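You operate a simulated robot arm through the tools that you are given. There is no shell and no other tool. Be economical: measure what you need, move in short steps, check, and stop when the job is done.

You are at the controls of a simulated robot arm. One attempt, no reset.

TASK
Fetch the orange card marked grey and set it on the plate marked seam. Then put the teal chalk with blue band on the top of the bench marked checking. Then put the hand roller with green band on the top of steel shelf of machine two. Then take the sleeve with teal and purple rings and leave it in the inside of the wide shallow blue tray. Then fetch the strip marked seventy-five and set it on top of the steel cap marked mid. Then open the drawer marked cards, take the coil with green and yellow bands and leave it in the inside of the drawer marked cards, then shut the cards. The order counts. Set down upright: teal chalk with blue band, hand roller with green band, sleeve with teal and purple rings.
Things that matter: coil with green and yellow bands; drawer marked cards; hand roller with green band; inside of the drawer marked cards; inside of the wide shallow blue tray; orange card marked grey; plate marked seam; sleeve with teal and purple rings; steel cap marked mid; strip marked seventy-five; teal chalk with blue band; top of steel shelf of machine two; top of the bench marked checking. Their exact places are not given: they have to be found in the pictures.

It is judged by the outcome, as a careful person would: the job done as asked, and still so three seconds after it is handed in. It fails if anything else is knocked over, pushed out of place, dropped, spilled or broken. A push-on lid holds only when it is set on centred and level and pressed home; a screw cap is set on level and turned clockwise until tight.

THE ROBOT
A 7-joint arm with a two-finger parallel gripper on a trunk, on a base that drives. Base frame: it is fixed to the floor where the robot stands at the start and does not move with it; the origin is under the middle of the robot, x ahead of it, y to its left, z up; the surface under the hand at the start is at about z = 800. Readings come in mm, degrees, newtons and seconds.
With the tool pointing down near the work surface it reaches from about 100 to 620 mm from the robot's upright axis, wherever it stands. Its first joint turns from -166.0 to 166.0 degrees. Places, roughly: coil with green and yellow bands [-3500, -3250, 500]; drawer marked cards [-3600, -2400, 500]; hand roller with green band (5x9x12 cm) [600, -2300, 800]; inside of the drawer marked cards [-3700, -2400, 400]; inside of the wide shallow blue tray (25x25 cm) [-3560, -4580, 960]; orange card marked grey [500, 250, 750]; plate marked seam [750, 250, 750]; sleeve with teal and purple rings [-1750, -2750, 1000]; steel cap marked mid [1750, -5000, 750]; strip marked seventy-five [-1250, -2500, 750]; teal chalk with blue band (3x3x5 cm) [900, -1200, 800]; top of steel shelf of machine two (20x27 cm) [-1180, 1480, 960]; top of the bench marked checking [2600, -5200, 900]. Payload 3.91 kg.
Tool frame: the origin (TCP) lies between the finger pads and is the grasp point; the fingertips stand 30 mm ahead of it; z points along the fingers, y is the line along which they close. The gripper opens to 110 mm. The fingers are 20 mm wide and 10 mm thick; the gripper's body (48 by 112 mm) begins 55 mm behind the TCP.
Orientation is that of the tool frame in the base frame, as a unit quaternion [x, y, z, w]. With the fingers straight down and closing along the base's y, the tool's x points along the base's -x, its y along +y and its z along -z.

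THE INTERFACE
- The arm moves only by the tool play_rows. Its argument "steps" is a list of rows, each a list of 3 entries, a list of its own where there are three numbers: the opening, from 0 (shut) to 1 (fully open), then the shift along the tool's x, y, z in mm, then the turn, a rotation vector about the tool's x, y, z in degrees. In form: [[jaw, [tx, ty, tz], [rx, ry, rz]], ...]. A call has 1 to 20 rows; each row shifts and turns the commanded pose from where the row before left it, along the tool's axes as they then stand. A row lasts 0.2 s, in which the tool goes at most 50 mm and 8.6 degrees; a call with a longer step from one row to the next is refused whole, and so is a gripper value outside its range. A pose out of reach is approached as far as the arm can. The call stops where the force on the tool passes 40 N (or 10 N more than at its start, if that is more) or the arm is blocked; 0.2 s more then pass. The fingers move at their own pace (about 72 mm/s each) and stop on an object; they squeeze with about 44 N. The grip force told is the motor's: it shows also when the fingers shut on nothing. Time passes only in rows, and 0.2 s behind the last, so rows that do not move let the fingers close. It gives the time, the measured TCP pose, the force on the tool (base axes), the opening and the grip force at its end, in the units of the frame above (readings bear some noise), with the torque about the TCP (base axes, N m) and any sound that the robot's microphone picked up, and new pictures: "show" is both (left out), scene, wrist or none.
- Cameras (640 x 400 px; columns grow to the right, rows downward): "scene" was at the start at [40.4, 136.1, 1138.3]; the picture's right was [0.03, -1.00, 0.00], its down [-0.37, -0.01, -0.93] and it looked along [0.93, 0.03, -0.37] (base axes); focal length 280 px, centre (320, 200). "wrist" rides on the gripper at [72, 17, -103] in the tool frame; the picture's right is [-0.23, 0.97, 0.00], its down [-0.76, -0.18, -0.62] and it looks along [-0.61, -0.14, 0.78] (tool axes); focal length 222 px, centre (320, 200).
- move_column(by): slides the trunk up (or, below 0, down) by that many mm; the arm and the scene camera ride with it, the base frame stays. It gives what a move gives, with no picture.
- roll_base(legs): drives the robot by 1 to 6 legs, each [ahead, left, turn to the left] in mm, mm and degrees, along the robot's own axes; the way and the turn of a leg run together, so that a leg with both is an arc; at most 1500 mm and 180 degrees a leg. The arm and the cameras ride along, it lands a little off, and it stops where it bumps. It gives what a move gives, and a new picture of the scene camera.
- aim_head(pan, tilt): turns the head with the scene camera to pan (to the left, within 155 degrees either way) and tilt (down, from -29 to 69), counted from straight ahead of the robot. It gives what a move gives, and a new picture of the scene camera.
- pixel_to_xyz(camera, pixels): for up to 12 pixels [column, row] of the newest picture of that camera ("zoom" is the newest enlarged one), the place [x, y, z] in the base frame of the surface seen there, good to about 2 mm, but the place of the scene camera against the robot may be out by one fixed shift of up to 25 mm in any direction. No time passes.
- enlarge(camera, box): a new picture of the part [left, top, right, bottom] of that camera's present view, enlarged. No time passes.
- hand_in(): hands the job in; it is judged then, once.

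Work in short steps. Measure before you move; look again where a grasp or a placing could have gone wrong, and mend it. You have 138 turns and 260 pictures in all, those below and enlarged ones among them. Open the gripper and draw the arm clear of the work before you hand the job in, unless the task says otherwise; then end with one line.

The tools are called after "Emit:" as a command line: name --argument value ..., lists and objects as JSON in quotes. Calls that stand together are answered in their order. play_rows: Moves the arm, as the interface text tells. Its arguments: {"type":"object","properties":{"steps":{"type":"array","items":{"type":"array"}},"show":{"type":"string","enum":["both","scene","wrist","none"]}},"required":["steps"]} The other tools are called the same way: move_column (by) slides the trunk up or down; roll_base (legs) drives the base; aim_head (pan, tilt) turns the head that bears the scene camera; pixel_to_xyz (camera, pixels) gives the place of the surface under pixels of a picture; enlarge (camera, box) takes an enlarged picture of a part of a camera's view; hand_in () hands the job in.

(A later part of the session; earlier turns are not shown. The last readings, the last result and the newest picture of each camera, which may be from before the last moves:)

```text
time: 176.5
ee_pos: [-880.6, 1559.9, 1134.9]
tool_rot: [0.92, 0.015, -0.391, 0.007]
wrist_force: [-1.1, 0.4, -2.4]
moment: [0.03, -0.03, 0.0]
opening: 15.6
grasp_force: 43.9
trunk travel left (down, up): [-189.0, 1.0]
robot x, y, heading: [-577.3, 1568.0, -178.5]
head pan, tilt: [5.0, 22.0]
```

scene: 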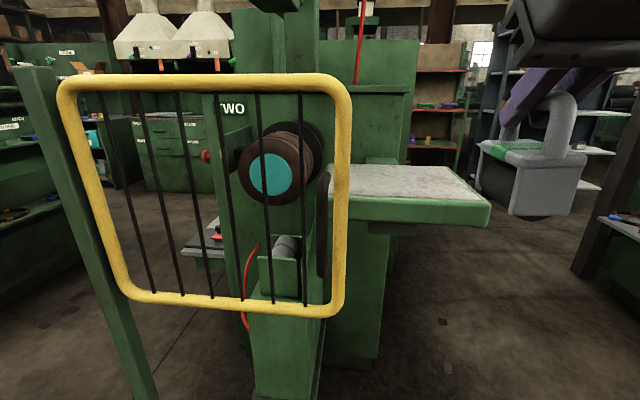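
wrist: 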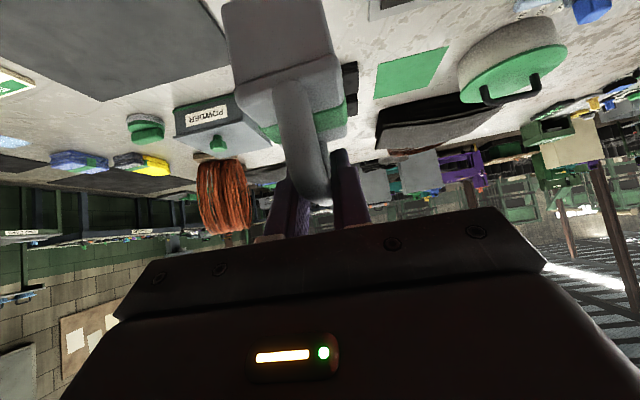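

Measure the shelf again from here, plus the guard edge and roller underside.

Emit:
pixel_to_xyz --camera "scene" --pixels '[[490, 205], [484, 198], [448, 168], [352, 170], [352, 195], [410, 182], [343, 120], [525, 180], [525, 205], [578, 180], [330, 220]]'

```text
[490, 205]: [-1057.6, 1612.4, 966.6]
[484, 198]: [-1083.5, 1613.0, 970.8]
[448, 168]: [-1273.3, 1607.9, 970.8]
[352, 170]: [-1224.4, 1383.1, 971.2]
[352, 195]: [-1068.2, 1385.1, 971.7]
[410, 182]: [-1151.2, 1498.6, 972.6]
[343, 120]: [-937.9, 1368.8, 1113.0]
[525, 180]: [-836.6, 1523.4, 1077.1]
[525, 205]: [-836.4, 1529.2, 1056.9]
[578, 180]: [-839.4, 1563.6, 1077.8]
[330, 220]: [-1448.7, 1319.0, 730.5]
```

The scene shift is fixed in base axes (true ≈ scene + (−5,+19,−2.5)). Shelf true centre ≈(−1163,1497,969). Roll 80 ahead, then extend over the shelf at z≈1134.

Emit:
roll_base --legs '[[80, 0, -1.5]]'

Emit:
play_rows --steps '[[0.05, [-27.8, 8, 28.8], [0, 0, 0]], [0.05, [-27.8, 8, 28.8], [0, 0, 0]], [0.05, [-27.8, 8, 28.8], [0, 0, 0]], [0.05, [-27.8, 8, 28.8], [0, 0, 0]], [0.05, [-27.8, 8, 28.8], [0, 0, 0]], [0.05, [0, 0, 0], [0, 0, 0]]]'

```text
time: 177.6
ee_pos: [-960.5, 1565.5, 1134.2]
tool_rot: [0.92, 0.003, -0.391, 0.002]
wrist_force: [0.4, -0.6, -3.1]
moment: [-0.01, 0.02, 0.01]
opening: 15.4
grasp_force: 44.0
trunk travel left (down, up): [-189.0, 1.0]
robot x, y, heading: [-661.0, 1562.6, -179.7]
head pan, tilt: [5.0, 22.0]
```

scene: 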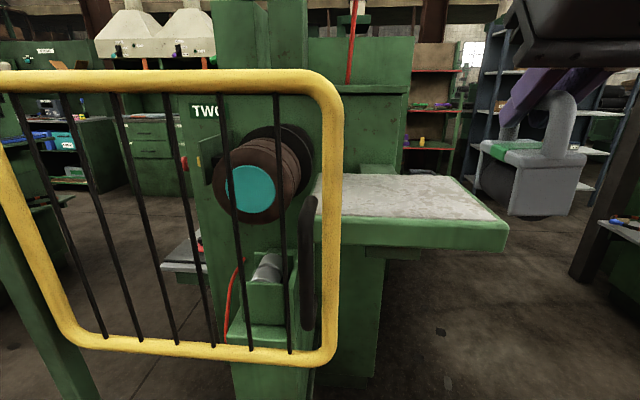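

```text
time: 179.0
ee_pos: [-1164.8, 1518.8, 1135.2]
tool_rot: [0.921, 0.003, -0.391, 0.002]
wrist_force: [-0.3, 0.0, -3.1]
moment: [0.0, -0.03, -0.01]
opening: 15.3
grasp_force: 44.1
trunk travel left (down, up): [-189.0, 1.0]
robot x, y, heading: [-658.0, 1565.8, -179.5]
head pan, tilt: [5.0, 22.0]
```

scene: 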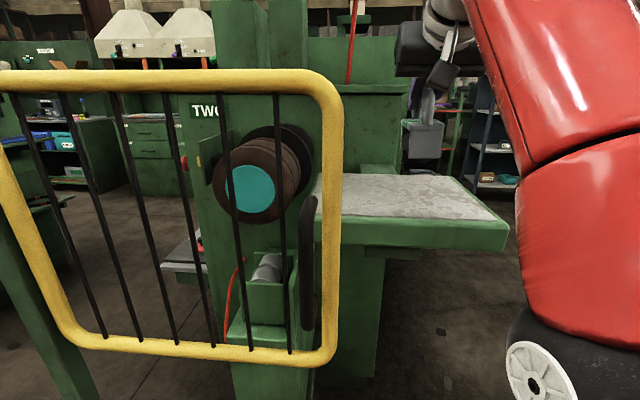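
wrist: 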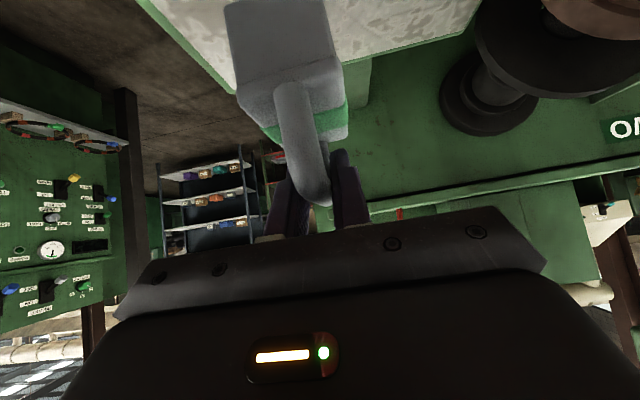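

Check the shelf edges from the wrist.

Emit:
pixel_to_xyz --camera "wrist" --pixels '[[160, 5], [225, 75], [235, 85], [345, 55], [400, 45], [470, 30], [380, 10], [200, 10]]'

```text
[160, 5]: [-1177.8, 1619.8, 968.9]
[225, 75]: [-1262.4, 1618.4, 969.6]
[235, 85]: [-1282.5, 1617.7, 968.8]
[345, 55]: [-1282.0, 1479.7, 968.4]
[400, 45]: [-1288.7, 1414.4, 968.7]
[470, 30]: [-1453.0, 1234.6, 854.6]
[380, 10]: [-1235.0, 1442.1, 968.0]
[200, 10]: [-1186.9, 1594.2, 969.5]
```

Shelf z=969, position good. Lower 62 mm vertically.

Emit:
play_rows --steps '[[0.05, [21.6, 0, 20.9], [0, 0, 0]], [0.05, [21.6, 0, 20.9], [0, 0, 0]], [0.05, [1.4, 0, 1.4], [0, 0, 0]], [0.05, [0, 0, 0], [0, 0, 0]]]' --show "scene"

```text
time: 180.0
ee_pos: [-1163.3, 1523.4, 1070.9]
tool_rot: [0.92, 0.003, -0.391, 0.002]
wrist_force: [0.8, -0.9, -2.7]
moment: [-0.05, -0.01, 0.01]
opening: 15.5
grasp_force: 43.9
trunk travel left (down, up): [-189.0, 1.0]
robot x, y, heading: [-660.2, 1564.8, -179.6]
head pan, tilt: [5.0, 22.0]
```

scene: 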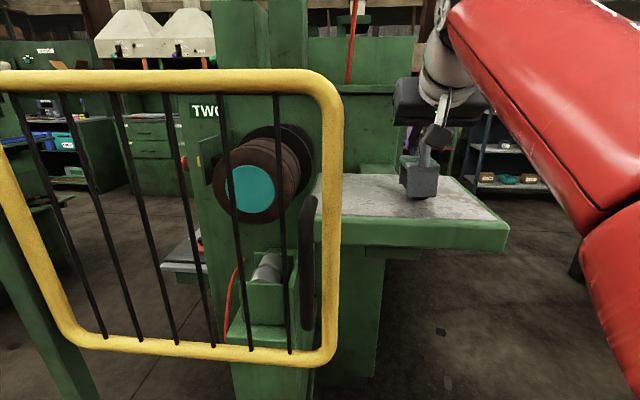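

Emit:
play_rows --steps '[[0.05, [1.1, 0, 1.1], [0, 0, 0]], [0.05, [0, 0, 0], [0, 0, 0]]]' --show "none"

Emit:
play_rows --steps '[[0.05, [1.1, 0, 1.1], [0, 0, 0]], [0.05, [0, 0, 0], [0, 0, 0]]]' --show "none"

```text
time: 180.6
ee_pos: [-1162.5, 1522.3, 1070.1]
tool_rot: [0.92, 0.002, -0.391, 0.002]
wrist_force: [-0.3, 0.3, -2.7]
moment: [-0.01, 0.03, 0.03]
opening: 15.3
grasp_force: 43.8
trunk travel left (down, up): [-189.0, 1.0]
robot x, y, heading: [-663.3, 1564.1, -179.8]
head pan, tilt: [5.0, 22.0]
```

```text
time: 181.2
ee_pos: [-1162.0, 1522.7, 1069.0]
tool_rot: [0.92, 0.003, -0.392, 0.002]
wrist_force: [0.1, 0.4, -1.7]
moment: [-0.02, 0.05, -0.01]
opening: 15.2
grasp_force: 43.6
trunk travel left (down, up): [-189.0, 1.0]
robot x, y, heading: [-661.1, 1567.4, -180.1]
head pan, tilt: [5.0, 22.0]
```

Weight beginning to be taken; one more small step.

Emit:
play_rows --steps '[[0.05, [0.8, 0, 0.8], [0, 0, 0]], [0.05, [0, 0, 0], [0, 0, 0]]]' --show "none"

```text
time: 181.8
ee_pos: [-1161.9, 1523.4, 1069.3]
tool_rot: [0.92, 0.002, -0.393, 0.001]
wrist_force: [-3.4, 1.4, 6.5]
moment: [-0.05, 0.04, 0.01]
opening: 15.3
grasp_force: 44.2
trunk travel left (down, up): [-189.0, 1.0]
robot x, y, heading: [-660.1, 1565.5, -179.7]
head pan, tilt: [5.0, 22.0]
```

Contact made. Open and retreat along the tool axis.

Emit:
play_rows --steps '[[0.5, [0, 0, 0], [0, 0, 0]], [0.5, [0, 0, 0], [0, 0, 0]], [0.5, [0, 0, -30], [0, 0, 0]], [0.5, [0, 0, -45], [0, 0, 0]], [0.5, [0, 0, -45], [0, 0, 0]], [0.5, [30, 0, -30], [0, 0, 0]], [0.5, [30, 0, -30], [0, 0, 0]], [0.5, [0, 0, 0], [0, 0, 0]]]' --show "both"

```text
time: 183.6
ee_pos: [-991.1, 1523.4, 1150.4]
tool_rot: [0.92, 0.003, -0.391, 0.002]
wrist_force: [-0.9, -0.4, -0.1]
moment: [0.02, 0.02, 0.01]
opening: 54.8
grasp_force: 0.0
trunk travel left (down, up): [-189.0, 1.0]
robot x, y, heading: [-660.4, 1570.8, -179.8]
head pan, tilt: [5.0, 22.0]
```

scene: 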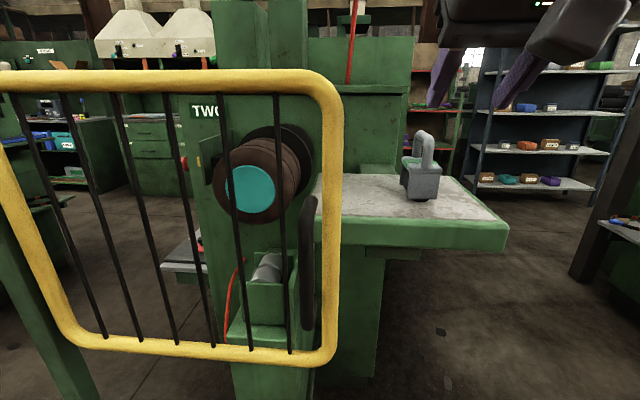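
wrist: 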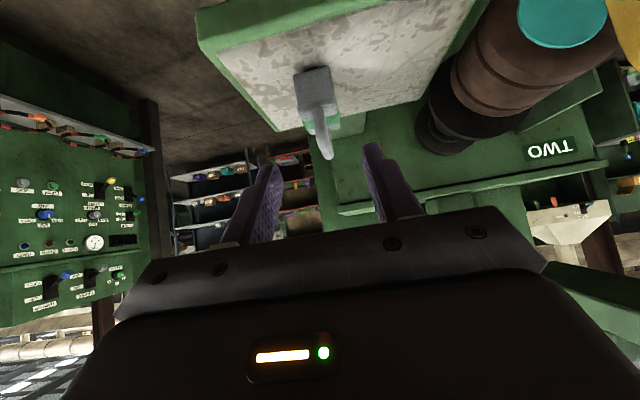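

Roller stands upright on the shelf. Next: the sleeve and strip at the SORTING table. Drive back and down the aisle.

Emit:
roll_base --legs '[[-500, 0, 0], [0, 0, 89.8], [1500, 0, 0], [1500, 0, 0]]'

Emit:
aim_head --pan -40 --tilt 18

```text
time: 204.3
ee_pos: [-146.2, -1754.4, 1150.4]
tool_rot: [0.659, 0.643, -0.279, 0.273]
wrist_force: [-0.5, 0.0, 0.4]
moment: [0.03, 0.03, 0.04]
opening: 55.0
grasp_force: 0.1
trunk travel left (down, up): [-189.0, 1.0]
robot x, y, heading: [-177.0, -1426.4, -91.5]
head pan, tilt: [5.0, 22.0]
```

scene: 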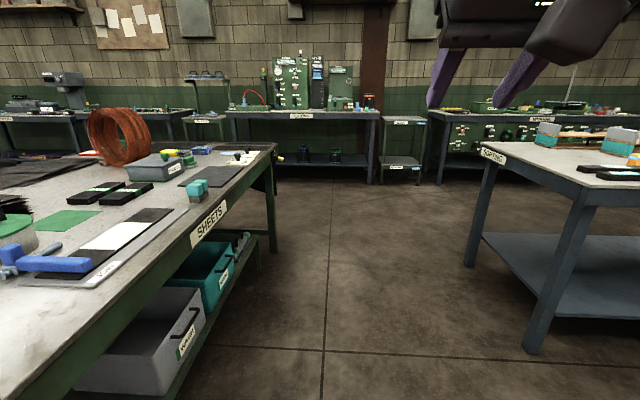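

```text
time: 205.4
ee_pos: [-146.1, -1754.5, 1149.0]
tool_rot: [0.66, 0.642, -0.279, 0.274]
wrist_force: [-0.4, -0.7, 0.3]
moment: [-0.02, -0.01, -0.04]
opening: 55.1
grasp_force: 0.0
trunk travel left (down, up): [-189.0, 1.0]
robot x, y, heading: [-179.5, -1422.4, -91.4]
head pan, tilt: [-40.0, 18.0]
```

scene: 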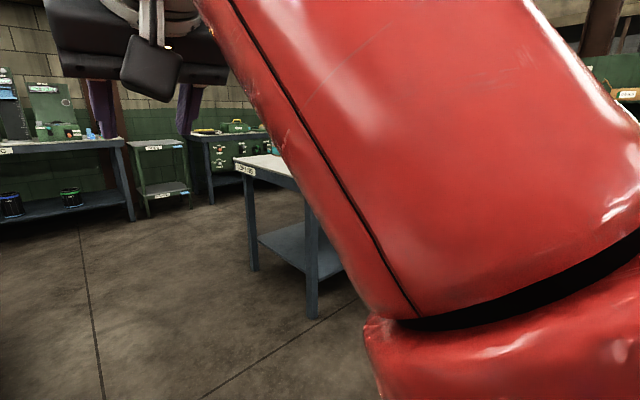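

Arm blocks the right view; roll ahead 150 with a right turn of 60° and look.

Emit:
roll_base --legs '[[150, 0, 0], [0, 0, -60]]'

Emit:
aim_head --pan 15 --tilt 18

```text
time: 209.5
ee_pos: [-453.5, -1764.9, 1150.0]
tool_rot: [0.892, 0.227, -0.379, 0.097]
wrist_force: [-0.3, 0.9, 0.8]
moment: [-0.03, -0.01, -0.02]
opening: 55.0
grasp_force: 0.1
trunk travel left (down, up): [-189.0, 1.0]
robot x, y, heading: [-178.3, -1573.6, -151.5]
head pan, tilt: [-40.0, 18.0]
```

scene: 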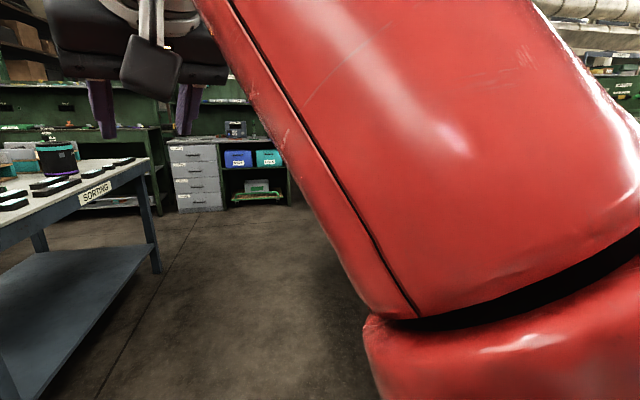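

```text
time: 210.7
ee_pos: [-452.0, -1764.6, 1150.2]
tool_rot: [0.892, 0.227, -0.378, 0.098]
wrist_force: [0.7, -0.2, 0.1]
moment: [-0.02, 0.02, 0.01]
opening: 54.9
grasp_force: 0.0
trunk travel left (down, up): [-189.0, 1.0]
robot x, y, heading: [-179.6, -1573.8, -151.6]
head pan, tilt: [15.0, 18.0]
```

scene: 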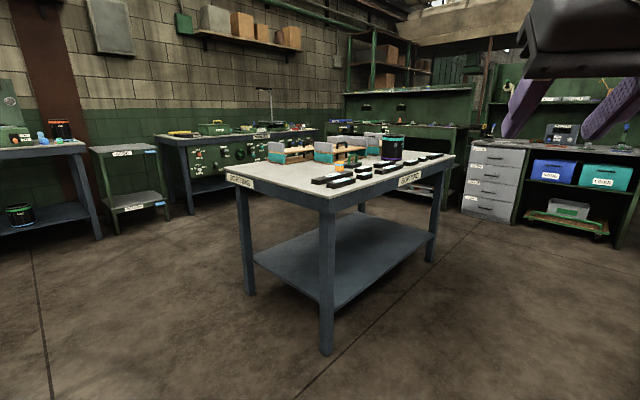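

The SORTING table with strips and a sleeve (dark with teal and purple rings at (392,147)) is in view. Enlarge and measure.

Emit:
enlarge --camera "scene" --box '[220, 120, 460, 210]'

Emit:
pixel_to_xyz --camera "scene" --pixels '[[326, 205], [227, 175], [453, 155], [392, 148], [350, 172], [440, 156], [270, 155], [326, 350], [390, 160], [550, 210], [480, 200]]'

```text
2.67 times, centred on (340, 165) of scene
```

zoom: 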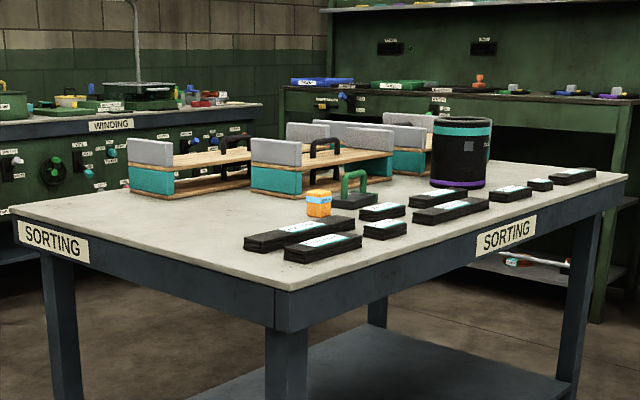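

```text
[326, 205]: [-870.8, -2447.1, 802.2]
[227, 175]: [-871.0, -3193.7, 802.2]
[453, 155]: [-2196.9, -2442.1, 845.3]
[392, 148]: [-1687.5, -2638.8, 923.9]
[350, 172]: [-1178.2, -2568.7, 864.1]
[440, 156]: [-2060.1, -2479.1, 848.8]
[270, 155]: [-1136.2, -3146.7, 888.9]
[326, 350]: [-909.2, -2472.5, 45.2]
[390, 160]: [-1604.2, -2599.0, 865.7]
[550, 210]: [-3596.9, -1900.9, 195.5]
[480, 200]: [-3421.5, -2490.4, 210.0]
```

Table top z≈845, front edge y≈−2447. Sleeve near (−1690,−2680). Drive round to stand in front of it at about (−1690,−1900), facing −y.

Emit:
roll_base --legs '[[0, 0, -28.4], [0, 330, 0], [1500, 0, 0], [0, 0, 90]]'

Emit:
aim_head --pan 0 --tilt 22

```text
time: 225.2
ee_pos: [-1651.2, -2261.9, 1150.7]
tool_rot: [0.641, 0.66, -0.272, 0.281]
wrist_force: [-0.4, -0.9, -0.5]
moment: [0.0, -0.01, 0.02]
opening: 55.1
grasp_force: 0.1
trunk travel left (down, up): [-189.0, 1.0]
robot x, y, heading: [-1698.8, -1933.2, -88.6]
head pan, tilt: [15.0, 18.0]
```

scene: 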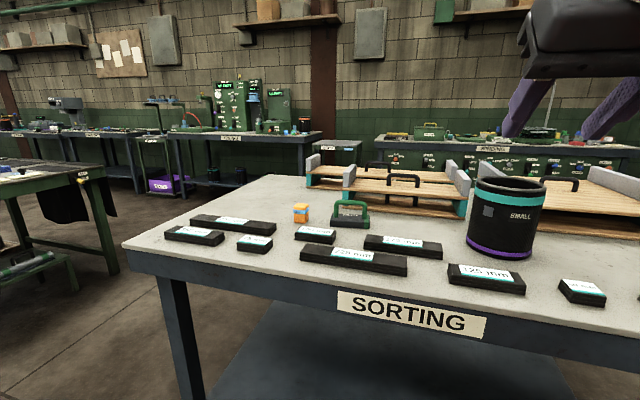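

```text
time: 225.9
ee_pos: [-1650.3, -2261.9, 1149.7]
tool_rot: [0.641, 0.661, -0.271, 0.281]
wrist_force: [-0.3, 0.6, 1.2]
moment: [-0.03, 0.01, 0.0]
opening: 55.1
grasp_force: 0.1
trunk travel left (down, up): [-189.0, 1.0]
robot x, y, heading: [-1700.1, -1931.6, -88.3]
head pan, tilt: [0.0, 22.0]
```

scene: 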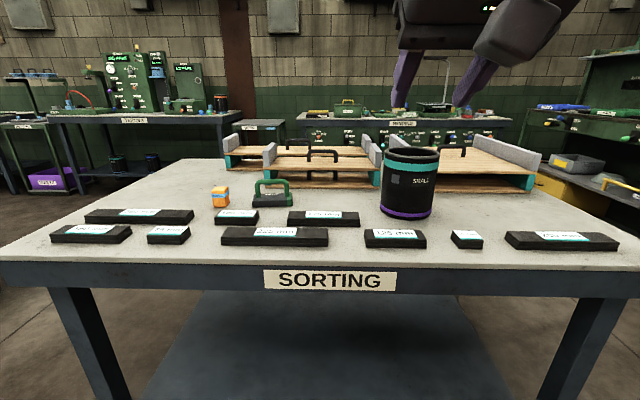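

Enlarge the sleeve and the strips, and measure the sleeve.

Emit:
enlarge --camera "scene" --box '[360, 135, 460, 225]'

Emit:
pixel_to_xyz --camera "zoom" --pixels '[[150, 130], [500, 130], [320, 180], [320, 330], [320, 80], [320, 110], [150, 300], [460, 330], [320, 370]]'

Emit:
enlarge --camera "scene" --box '[40, 195, 400, 255]'

```text
4.44 times, centred on (410, 180) of scene
```

zoom: 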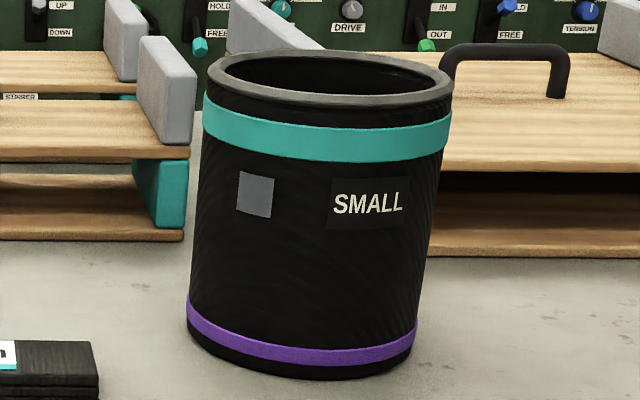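

```text
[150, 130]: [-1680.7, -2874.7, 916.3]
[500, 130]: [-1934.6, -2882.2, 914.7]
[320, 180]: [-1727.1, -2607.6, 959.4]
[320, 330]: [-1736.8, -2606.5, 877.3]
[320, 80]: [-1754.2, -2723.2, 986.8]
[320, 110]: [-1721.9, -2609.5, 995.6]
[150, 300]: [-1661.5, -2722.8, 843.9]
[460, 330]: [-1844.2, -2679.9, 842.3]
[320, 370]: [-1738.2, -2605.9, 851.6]
```

```text
1.78 times, centred on (220, 225) of scene
```

zoom: 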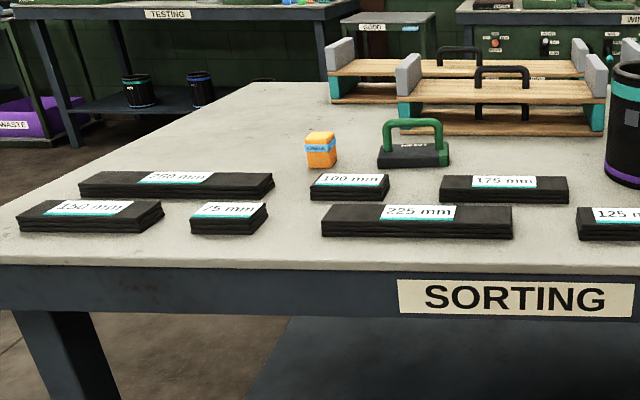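

The sleeve is a hollow tube, rim z≈1000, ~130 mm across: I'll grip its wall. Get a wrist view for exact geometry by extending forward 100 toward it.

Emit:
play_rows --steps '[[0.5, [-27.8, -20, 28.8], [0, 0, 0]], [0.5, [-27.8, -20, 28.8], [0, 0, 0]], [0.5, [0, 0, 0], [0, 0, 0]]]' --show "wrist"

```text
time: 226.7
ee_pos: [-1687.2, -2345.2, 1150.1]
tool_rot: [0.641, 0.66, -0.272, 0.281]
wrist_force: [-0.4, 0.2, -0.1]
moment: [0.03, 0.03, -0.01]
opening: 55.0
grasp_force: 0.0
trunk travel left (down, up): [-189.0, 1.0]
robot x, y, heading: [-1698.5, -1930.1, -88.1]
head pan, tilt: [0.0, 22.0]
```

wrist: 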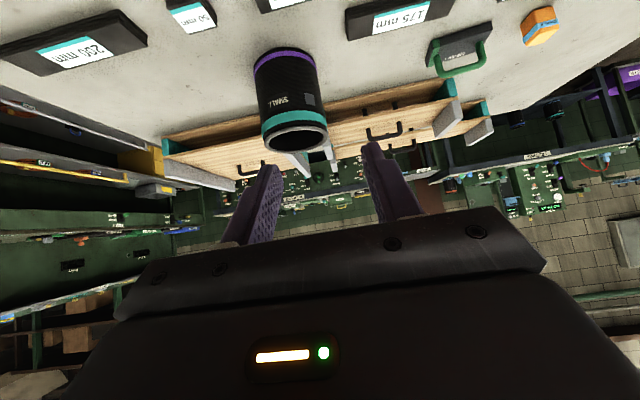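

Emit:
enlarge --camera "wrist" --box '[245, 40, 345, 160]'

Emit:
pixel_to_xyz --camera "wrist" --pixels '[[263, 138], [326, 131], [295, 127], [297, 150], [295, 135], [285, 95], [270, 148], [318, 146], [297, 140], [300, 53]]'

```text
3.33 times, centred on (295, 100) of wrist
```

zoom: 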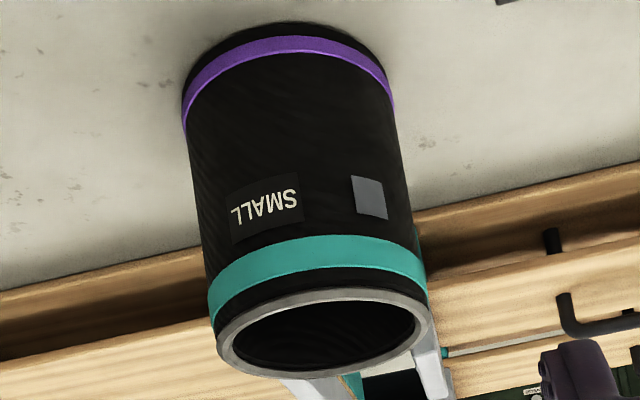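

```text
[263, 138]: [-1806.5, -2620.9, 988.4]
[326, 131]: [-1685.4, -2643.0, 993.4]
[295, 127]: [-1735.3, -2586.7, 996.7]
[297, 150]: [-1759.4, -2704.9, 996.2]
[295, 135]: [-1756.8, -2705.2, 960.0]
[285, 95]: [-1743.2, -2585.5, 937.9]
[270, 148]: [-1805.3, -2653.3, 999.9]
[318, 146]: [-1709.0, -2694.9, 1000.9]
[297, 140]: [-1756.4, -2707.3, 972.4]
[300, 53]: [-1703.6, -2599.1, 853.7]
```

Sleeve: centre ≈(−1746,−2649), outer Ø≈124, rim z≈1000. I'll grip its left wall at (−1688,−2649) with the tilted tool. Roll 230 ahead and straighten.

Emit:
roll_base --legs '[[230, 0, -1.7]]'

Emit:
play_rows --steps '[[0.5, [0, 0, 0], [0, 0, 0]]]' --show "wrist"

```text
time: 228.5
ee_pos: [-1694.6, -2579.0, 1148.7]
tool_rot: [0.65, 0.651, -0.276, 0.277]
wrist_force: [0.0, 0.2, 0.7]
moment: [-0.01, -0.01, 0.01]
opening: 54.9
grasp_force: 0.0
trunk travel left (down, up): [-189.0, 1.0]
robot x, y, heading: [-1694.8, -2162.4, -90.2]
head pan, tilt: [0.0, 22.0]
```

scene: 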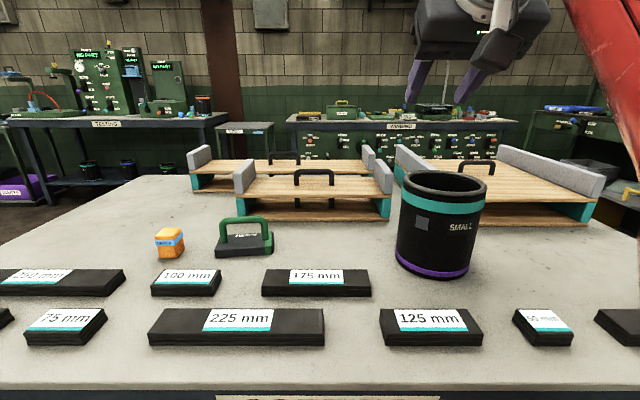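

```text
time: 228.9
ee_pos: [-1694.8, -2578.5, 1149.6]
tool_rot: [0.65, 0.651, -0.276, 0.277]
wrist_force: [0.2, 0.9, -0.1]
moment: [-0.02, -0.03, -0.01]
opening: 54.8
grasp_force: 0.1
trunk travel left (down, up): [-189.0, 1.0]
robot x, y, heading: [-1695.4, -2163.3, -89.9]
head pan, tilt: [0.0, 22.0]
```

wrist: 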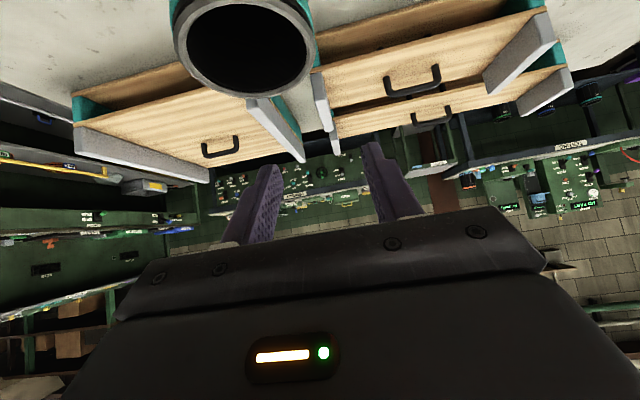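

Measure the rim from this close view.

Emit:
enlarge --camera "wrist" --box '[160, 0, 330, 105]'

Emit:
pixel_to_xyz --camera "wrist" --pixels '[[312, 42], [310, 50], [178, 55], [195, 80], [245, 94], [290, 80], [303, 70], [314, 35], [309, 40], [225, 2], [306, 48]]'

```text
3.76 times, centred on (245, 52) of wrist
```

zoom: 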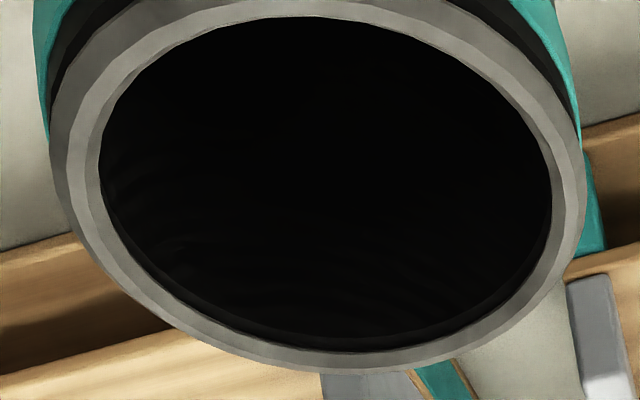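

```text
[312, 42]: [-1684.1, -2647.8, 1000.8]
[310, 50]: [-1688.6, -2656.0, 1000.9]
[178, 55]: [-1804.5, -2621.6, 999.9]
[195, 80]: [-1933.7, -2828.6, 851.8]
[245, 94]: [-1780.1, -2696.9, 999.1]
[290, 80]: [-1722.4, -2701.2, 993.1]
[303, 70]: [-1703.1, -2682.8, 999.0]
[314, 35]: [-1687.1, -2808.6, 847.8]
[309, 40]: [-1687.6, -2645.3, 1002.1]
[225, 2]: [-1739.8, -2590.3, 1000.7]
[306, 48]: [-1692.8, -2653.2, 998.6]
```

Wall centre at x≈−1688, y≈−2649. Move above it at z≈1050, then view.

Emit:
play_rows --steps '[[0.5, [7.7, 2.3, 40], [0, 0, 0]], [0.5, [7.7, 2.3, 40], [0, 0, 0]], [0.5, [7.8, 2.2, 40], [0, 0, 0]], [0.5, [0, 0, 0], [0, 0, 0]]]'

```text
time: 229.9
ee_pos: [-1686.0, -2650.4, 1047.8]
tool_rot: [0.65, 0.652, -0.276, 0.278]
wrist_force: [0.2, -0.1, 0.4]
moment: [0.0, 0.0, 0.03]
opening: 54.9
grasp_force: 0.1
trunk travel left (down, up): [-189.0, 1.0]
robot x, y, heading: [-1697.6, -2165.8, -90.1]
head pan, tilt: [0.0, 22.0]
```

scene: 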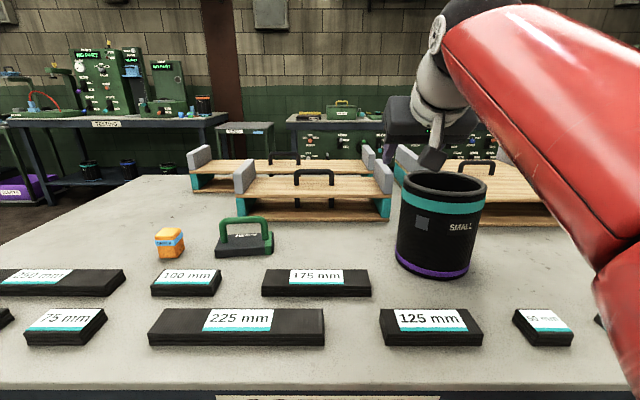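
wrist: 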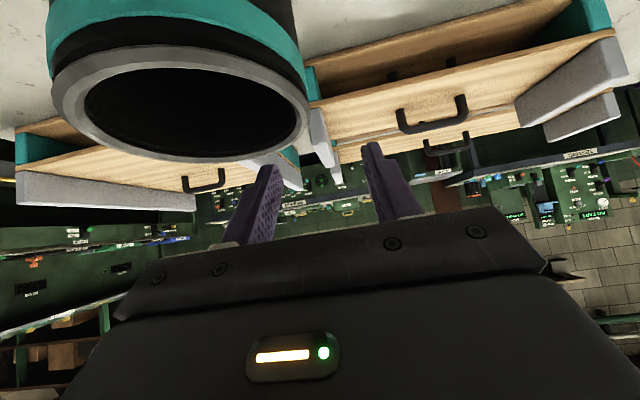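

Aligned. Descend 58 mm so the fingers straddle the wall; then close.

Emit:
play_rows --steps '[[0.5, [14.4, -1.5, 13.9], [0, 0, 0]], [0.5, [14.4, 0, 13.9], [0, 0, 0]], [0.5, [12.9, 0, 12.5], [0, 0, 0]], [0.5, [0, 0, 0], [0, 0, 0]]]' --show "both"

```text
time: 230.9
ee_pos: [-1688.8, -2645.9, 990.4]
tool_rot: [0.65, 0.652, -0.275, 0.278]
wrist_force: [0.1, -0.2, -0.1]
moment: [-0.01, 0.02, 0.0]
opening: 54.7
grasp_force: 0.0
trunk travel left (down, up): [-189.0, 1.0]
robot x, y, heading: [-1695.7, -2158.1, -89.9]
head pan, tilt: [0.0, 22.0]
```

scene: 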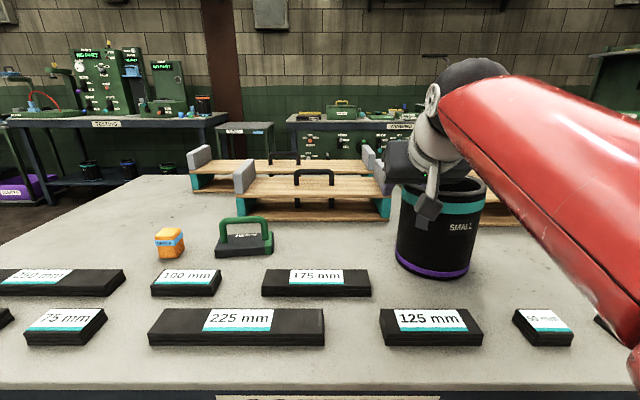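
wrist: 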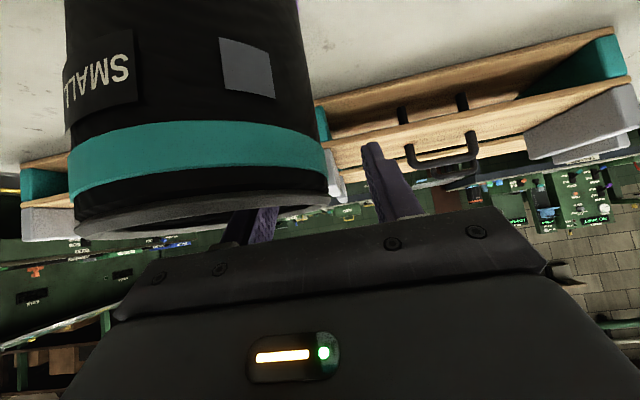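

One finger is inside, one outside. Close on the wall.

Emit:
play_rows --steps '[[0, [0, 0, 0], [0, 0, 0]], [0, [0, 0, 0], [0, 0, 0]], [0, [0, 0, 0], [0, 0, 0]]]' --show "scene"

```text
time: 231.7
ee_pos: [-1691.0, -2646.1, 991.1]
tool_rot: [0.65, 0.652, -0.277, 0.277]
wrist_force: [-5.4, -0.1, 2.1]
moment: [0.16, 0.43, 0.08]
opening: 14.7
grasp_force: 43.8
trunk travel left (down, up): [-189.0, 1.0]
robot x, y, heading: [-1696.2, -2164.8, -89.8]
head pan, tilt: [0.0, 22.0]
```

scene: 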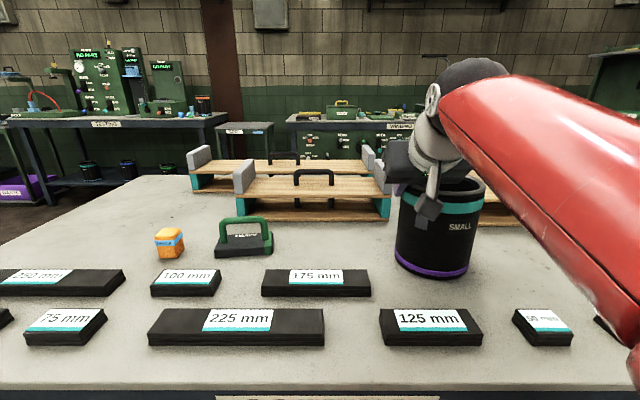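

Gripped (14.7 mm incl. curvature). Relieve 2 mm sideways and lift 15 mm to test.

Emit:
play_rows --steps '[[0, [0, -2, 0], [0, 0, 0]], [0, [-5.4, 0, -5.2], [0, 0, 0]], [0, [-5.4, 0, -5.2], [0, 0, 0]], [0, [0, 0, 0], [0, 0, 0]]]' --show "both"

```text
time: 232.7
ee_pos: [-1690.8, -2647.6, 1006.0]
tool_rot: [0.65, 0.652, -0.275, 0.277]
wrist_force: [-0.2, 0.0, -6.1]
moment: [0.0, -0.32, 0.02]
opening: 14.7
grasp_force: 44.4
trunk travel left (down, up): [-189.0, 1.0]
robot x, y, heading: [-1697.4, -2168.5, -89.7]
head pan, tilt: [0.0, 22.0]
```

scene: 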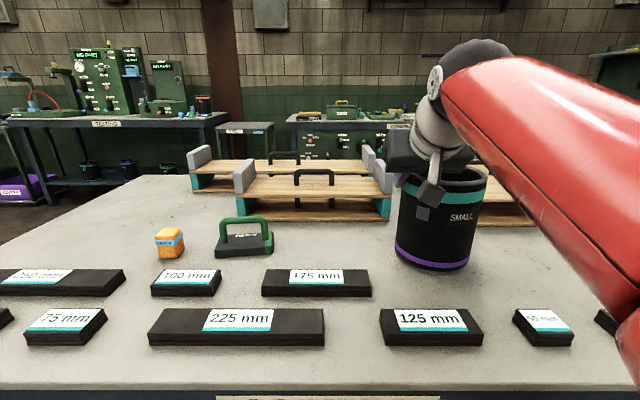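
wrist: 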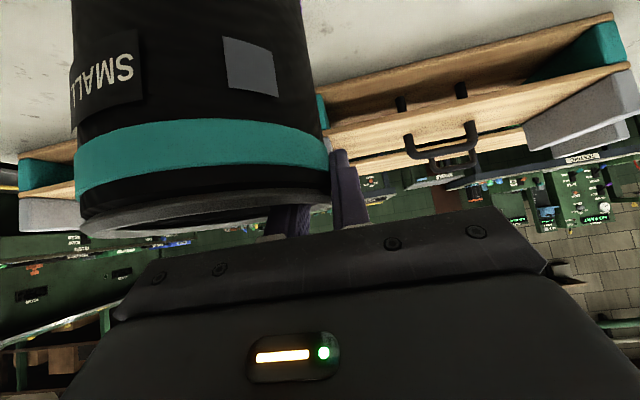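

Held firmly (6 N weight). Lift 150 and retract 160.

Emit:
play_rows --steps '[[0, [-27, 0, -26], [0, 0, 0]], [0, [-27, 0, -26], [0, 0, 0]], [0, [-27, 0, -26], [0, 0, 0]], [0, [-27, 0, -26], [0, 0, 0]], [0, [27.8, 0, -28.8], [0, 0, 0]], [0, [27.8, 0, -28.8], [0, 0, 0]], [0, [27.8, 0, -28.8], [0, 0, 0]], [0, [27.8, 0, -28.8], [0, 0, 0]], [0, [0, 0, 0], [0, 0, 0]]]' --show "scene"

```text
time: 234.7
ee_pos: [-1692.0, -2488.1, 1156.3]
tool_rot: [0.65, 0.652, -0.275, 0.278]
wrist_force: [0.1, 0.2, -5.6]
moment: [0.05, -0.34, -0.01]
opening: 14.6
grasp_force: 44.3
trunk travel left (down, up): [-189.0, 1.0]
robot x, y, heading: [-1697.5, -2167.6, -90.0]
head pan, tilt: [0.0, 22.0]
```

scene: 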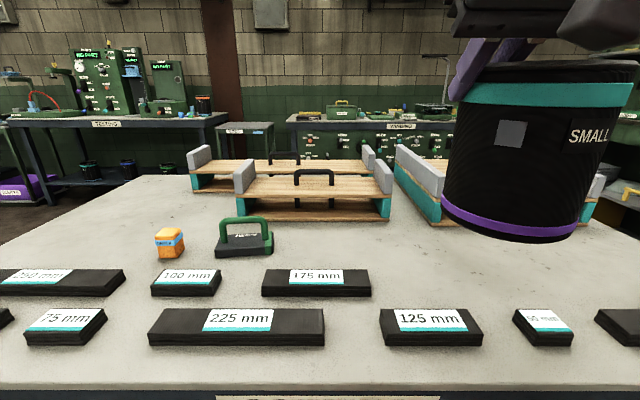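

Drive back and west to x≈−2800, then look toward the tray.

Emit:
roll_base --legs '[[-230, 0, 0], [0, -1100, 0]]'

Emit:
aim_head --pan -8 --tilt 15

```text
time: 241.4
ee_pos: [-2738.2, -2264.2, 1155.6]
tool_rot: [0.651, 0.651, -0.276, 0.277]
wrist_force: [-0.6, -0.8, -5.9]
moment: [0.04, -0.18, -0.02]
opening: 14.1
grasp_force: 43.8
trunk travel left (down, up): [-189.0, 1.0]
robot x, y, heading: [-2741.4, -1938.6, -90.1]
head pan, tilt: [0.0, 22.0]
```

scene: 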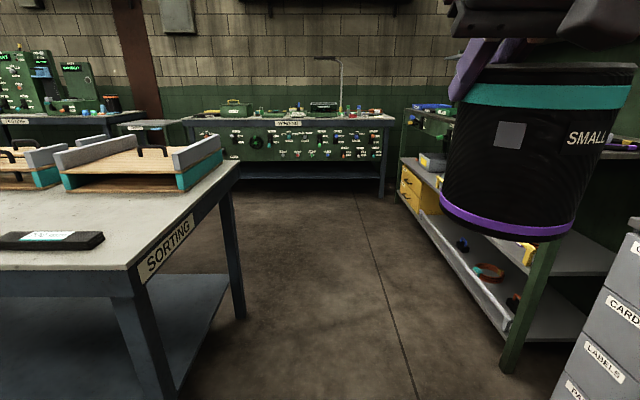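

```text
time: 242.1
ee_pos: [-2736.9, -2262.7, 1157.1]
tool_rot: [0.651, 0.65, -0.276, 0.276]
wrist_force: [-0.7, 0.4, -5.5]
moment: [0.08, -0.36, -0.04]
opening: 13.8
grasp_force: 43.9
trunk travel left (down, up): [-189.0, 1.0]
robot x, y, heading: [-2738.5, -1939.0, -90.0]
head pan, tilt: [-8.0, 15.0]
```

scene: 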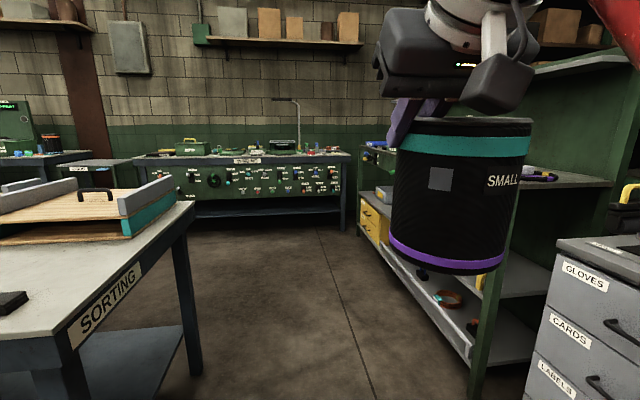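

Measure the lane and the west bench front before driving ahead.

Emit:
pixel_to_xyz --camera "scene" --pixels '[[470, 350], [365, 160], [372, 225], [195, 205], [80, 340], [550, 270], [345, 150], [380, 140], [540, 182], [560, 250], [640, 262]]'

```text
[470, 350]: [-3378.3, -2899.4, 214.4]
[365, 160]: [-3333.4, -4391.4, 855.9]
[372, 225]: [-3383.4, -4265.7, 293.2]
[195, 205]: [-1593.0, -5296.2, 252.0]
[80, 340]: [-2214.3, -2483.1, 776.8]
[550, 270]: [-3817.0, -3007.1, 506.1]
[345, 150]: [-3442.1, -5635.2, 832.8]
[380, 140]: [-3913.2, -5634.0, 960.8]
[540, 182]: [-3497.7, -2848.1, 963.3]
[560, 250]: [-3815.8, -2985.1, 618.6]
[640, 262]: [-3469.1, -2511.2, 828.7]
```

Lane clear. Drive ahead to y≈−4050 and look right.

Emit:
roll_base --legs '[[1300, 0, 0], [750, 0, 0], [0, 0, -60]]'

Emit:
aim_head --pan 5 --tilt 12

```text
time: 254.8
ee_pos: [-3004.6, -4136.5, 1155.8]
tool_rot: [0.886, 0.249, -0.376, 0.107]
wrist_force: [-0.6, -0.1, -4.2]
moment: [-0.09, -0.08, 0.04]
opening: 13.6
grasp_force: 43.9
trunk travel left (down, up): [-189.0, 1.0]
robot x, y, heading: [-2733.0, -3964.0, -148.5]
head pan, tilt: [-8.0, 15.0]
```

scene: 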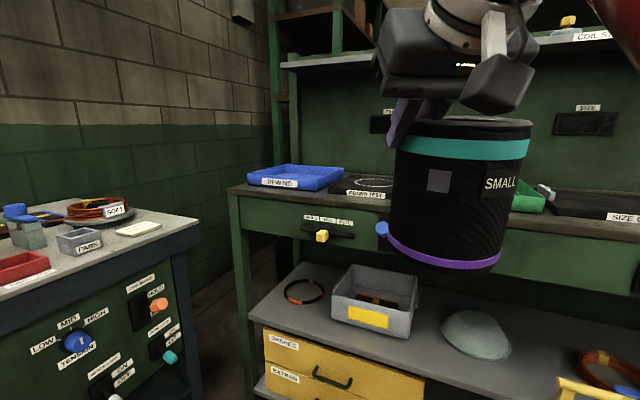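

```text
time: 255.5
ee_pos: [-3004.1, -4136.4, 1156.3]
tool_rot: [0.886, 0.25, -0.376, 0.107]
wrist_force: [0.0, 0.2, -5.9]
moment: [-0.36, -0.27, 0.0]
opening: 13.6
grasp_force: 44.5
trunk travel left (down, up): [-189.0, 1.0]
robot x, y, heading: [-2731.2, -3965.4, -148.6]
head pan, tilt: [5.0, 12.0]
```

scene: 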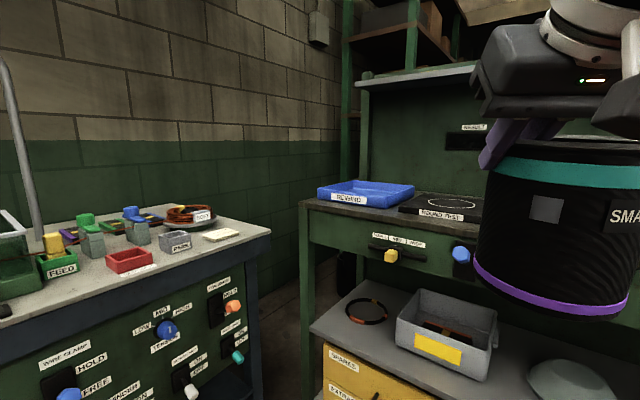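

Blue shallow tray (REWIND) at (365,193). Measure it, the counter, and the upper shelf.

Emit:
pixel_to_xyz --camera "scene" --pixels '[[318, 188], [385, 206], [413, 188], [360, 182], [370, 192], [380, 200], [305, 205], [425, 85], [360, 88], [270, 235], [368, 193], [440, 220]]'

Emit:
enlarge --camera "scene" --box '[290, 60, 520, 260]'

```text
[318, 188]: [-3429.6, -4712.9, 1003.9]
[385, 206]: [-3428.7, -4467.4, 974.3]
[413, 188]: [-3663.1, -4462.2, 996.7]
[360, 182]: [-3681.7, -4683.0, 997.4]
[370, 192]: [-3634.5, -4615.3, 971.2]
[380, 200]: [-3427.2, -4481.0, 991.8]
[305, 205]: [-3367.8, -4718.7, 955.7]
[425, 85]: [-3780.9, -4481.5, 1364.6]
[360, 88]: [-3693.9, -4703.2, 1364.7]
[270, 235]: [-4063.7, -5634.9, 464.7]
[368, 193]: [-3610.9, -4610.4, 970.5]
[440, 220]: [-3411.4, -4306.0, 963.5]
```

```text
2.00 times, centred on (405, 160) of scene
```

zoom: 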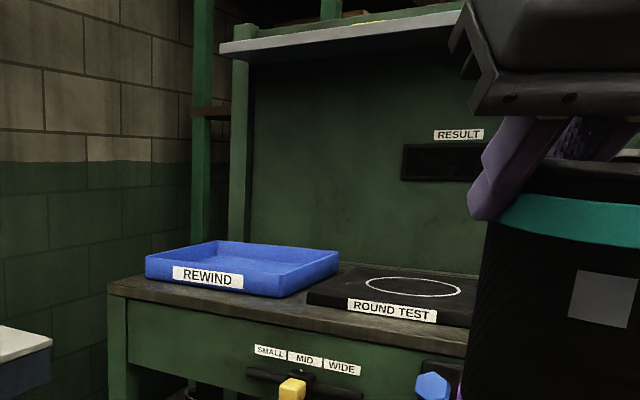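

Tray true centre ≈(−3559,−4571), rim ~1000, floor ~968. Raise 40, face −x, and drive to about (−3075,−4450).

Emit:
play_rows --steps '[[0, [-14.4, 0, -13.9], [0, 0, 0]], [0, [-14.4, 0, -13.9], [0, 0, 0]], [0, [0, 0, 0], [0, 0, 0]]]' --show "none"

Emit:
roll_base --legs '[[0, 0, -31.4], [0, 485, 0], [300, 0, 0]]'

Emit:
aim_head --pan 10 --tilt 20

```text
time: 256.3
ee_pos: [-3004.5, -4135.7, 1194.0]
tool_rot: [0.886, 0.249, -0.375, 0.106]
wrist_force: [0.9, 0.2, -6.0]
moment: [-0.27, -0.24, -0.03]
opening: 13.7
grasp_force: 44.1
trunk travel left (down, up): [-189.0, 1.0]
robot x, y, heading: [-2730.3, -3967.4, -148.5]
head pan, tilt: [5.0, 12.0]
```

```text
time: 262.3
ee_pos: [-3355.6, -4432.3, 1194.9]
tool_rot: [0.92, -0.002, -0.391, 0.0]
wrist_force: [-0.3, 0.9, -4.4]
moment: [-0.2, -0.07, 0.03]
opening: 13.4
grasp_force: 44.5
trunk travel left (down, up): [-189.0, 1.0]
robot x, y, heading: [-3031.4, -4434.9, 179.9]
head pan, tilt: [5.0, 12.0]
```

scene: 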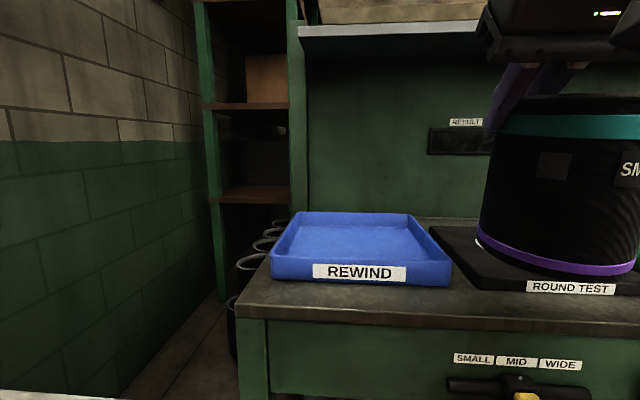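

```text
time: 263.0
ee_pos: [-3355.7, -4432.9, 1195.0]
tool_rot: [0.92, 0.0, -0.391, 0.001]
wrist_force: [0.7, -0.8, -5.0]
moment: [-0.33, -0.09, 0.0]
opening: 13.3
grasp_force: 44.0
trunk travel left (down, up): [-189.0, 1.0]
robot x, y, heading: [-3033.1, -4435.6, 179.8]
head pan, tilt: [10.0, 20.0]
```

scene: 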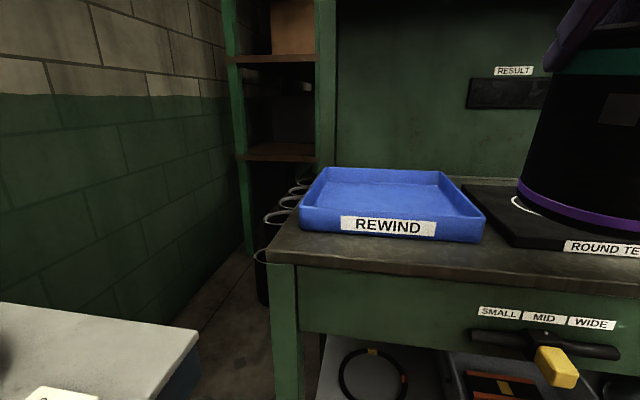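

Measure the tray rim and floor corners from here.

Emit:
pixel_to_xyz --camera "scene" --pixels '[[302, 212], [483, 215], [437, 174], [327, 171], [390, 190], [345, 205], [460, 212], [430, 185], [335, 185], [600, 225], [545, 215], [530, 190]]'

```text
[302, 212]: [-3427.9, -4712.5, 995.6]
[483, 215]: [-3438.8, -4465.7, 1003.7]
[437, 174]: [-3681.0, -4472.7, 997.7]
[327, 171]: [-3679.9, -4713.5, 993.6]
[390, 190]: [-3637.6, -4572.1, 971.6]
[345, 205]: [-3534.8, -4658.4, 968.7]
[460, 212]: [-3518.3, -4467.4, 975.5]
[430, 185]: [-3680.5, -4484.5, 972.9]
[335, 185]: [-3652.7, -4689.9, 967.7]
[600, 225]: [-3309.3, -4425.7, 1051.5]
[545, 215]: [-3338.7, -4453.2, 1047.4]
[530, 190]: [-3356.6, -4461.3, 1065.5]
```

Target sleeve centre (−3535,−4560). Roll 45 ahead and move the TCP to (−3535,−4615) at the present height.

Emit:
roll_base --legs '[[45, 0, 0]]'

Emit:
play_rows --steps '[[0, [-18.8, 36.4, 19.4], [0, 0, 0]], [0, [-18.8, 36.4, 19.4], [0, 0, 0]], [0, [-18.8, 36.4, 19.4], [0, 0, 0]], [0, [-18.8, 36.4, 19.4], [0, 0, 0]], [0, [-18.8, 36.4, 19.4], [0, 0, 0]], [0, [0, 0, 0], [0, 0, 0]]]'

```text
time: 263.9
ee_pos: [-3399.1, -4434.2, 1195.4]
tool_rot: [0.92, -0.001, -0.391, 0.001]
wrist_force: [0.2, -0.4, -5.9]
moment: [-0.35, -0.1, -0.03]
opening: 13.3
grasp_force: 43.7
trunk travel left (down, up): [-189.0, 1.0]
robot x, y, heading: [-3076.2, -4430.1, 180.2]
head pan, tilt: [10.0, 20.0]
```

scene: 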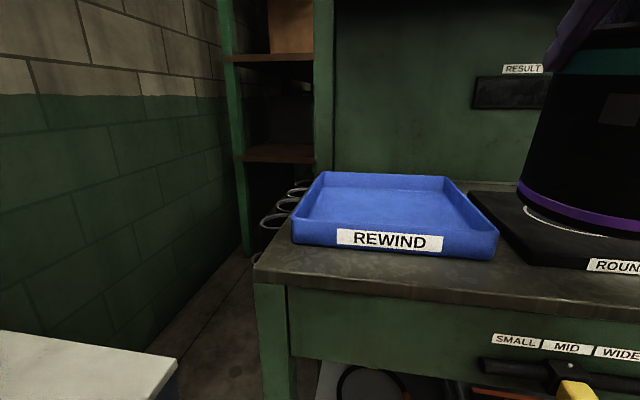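

```text
time: 265.3
ee_pos: [-3523.0, -4597.9, 1143.8]
tool_rot: [0.92, -0.001, -0.391, 0.0]
wrist_force: [-0.2, -0.5, -6.5]
moment: [-0.39, -0.07, -0.04]
opening: 13.5
grasp_force: 44.0
out of reach, approached as far as the arm can: row 2, 3, 4, 5
trunk travel left (down, up): [-189.0, 1.0]
robot x, y, heading: [-3077.4, -4431.1, 179.7]
head pan, tilt: [10.0, 20.0]
```

scene: 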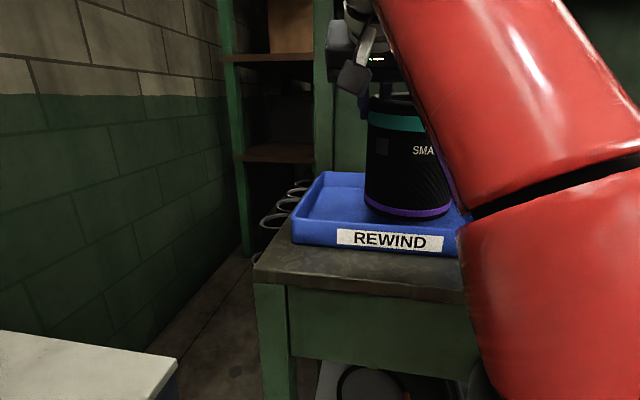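
wrist: 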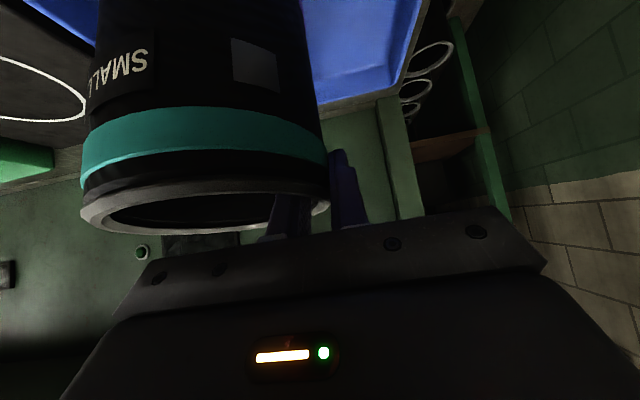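

The arm ended at (−3523,−4598,1144), with the sleeve already over the tray interior and no contact. Lower 22 mm carefully.

Emit:
play_rows --steps '[[0, [7.2, 0, 7], [0, 0, 0]], [0, [7.2, 0, 7], [0, 0, 0]], [0, [0, 0, 0], [0, 0, 0]]]' --show "scene"

```text
time: 266.1
ee_pos: [-3525.2, -4600.4, 1125.1]
tool_rot: [0.921, -0.001, -0.391, 0.001]
wrist_force: [0.2, 0.6, -4.7]
moment: [-0.35, -0.21, -0.03]
opening: 13.4
grasp_force: 43.6
trunk travel left (down, up): [-189.0, 1.0]
robot x, y, heading: [-3075.6, -4431.3, 179.9]
head pan, tilt: [10.0, 20.0]
```

scene: 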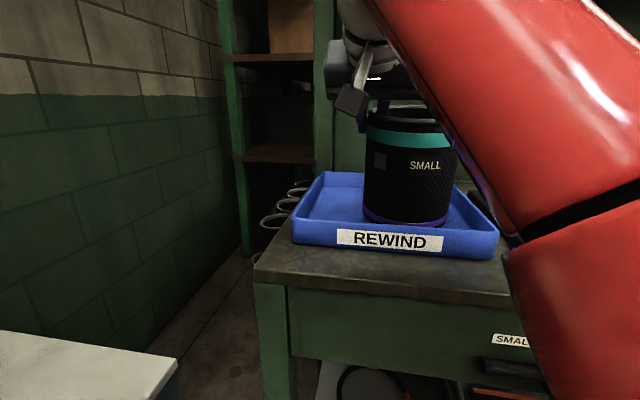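

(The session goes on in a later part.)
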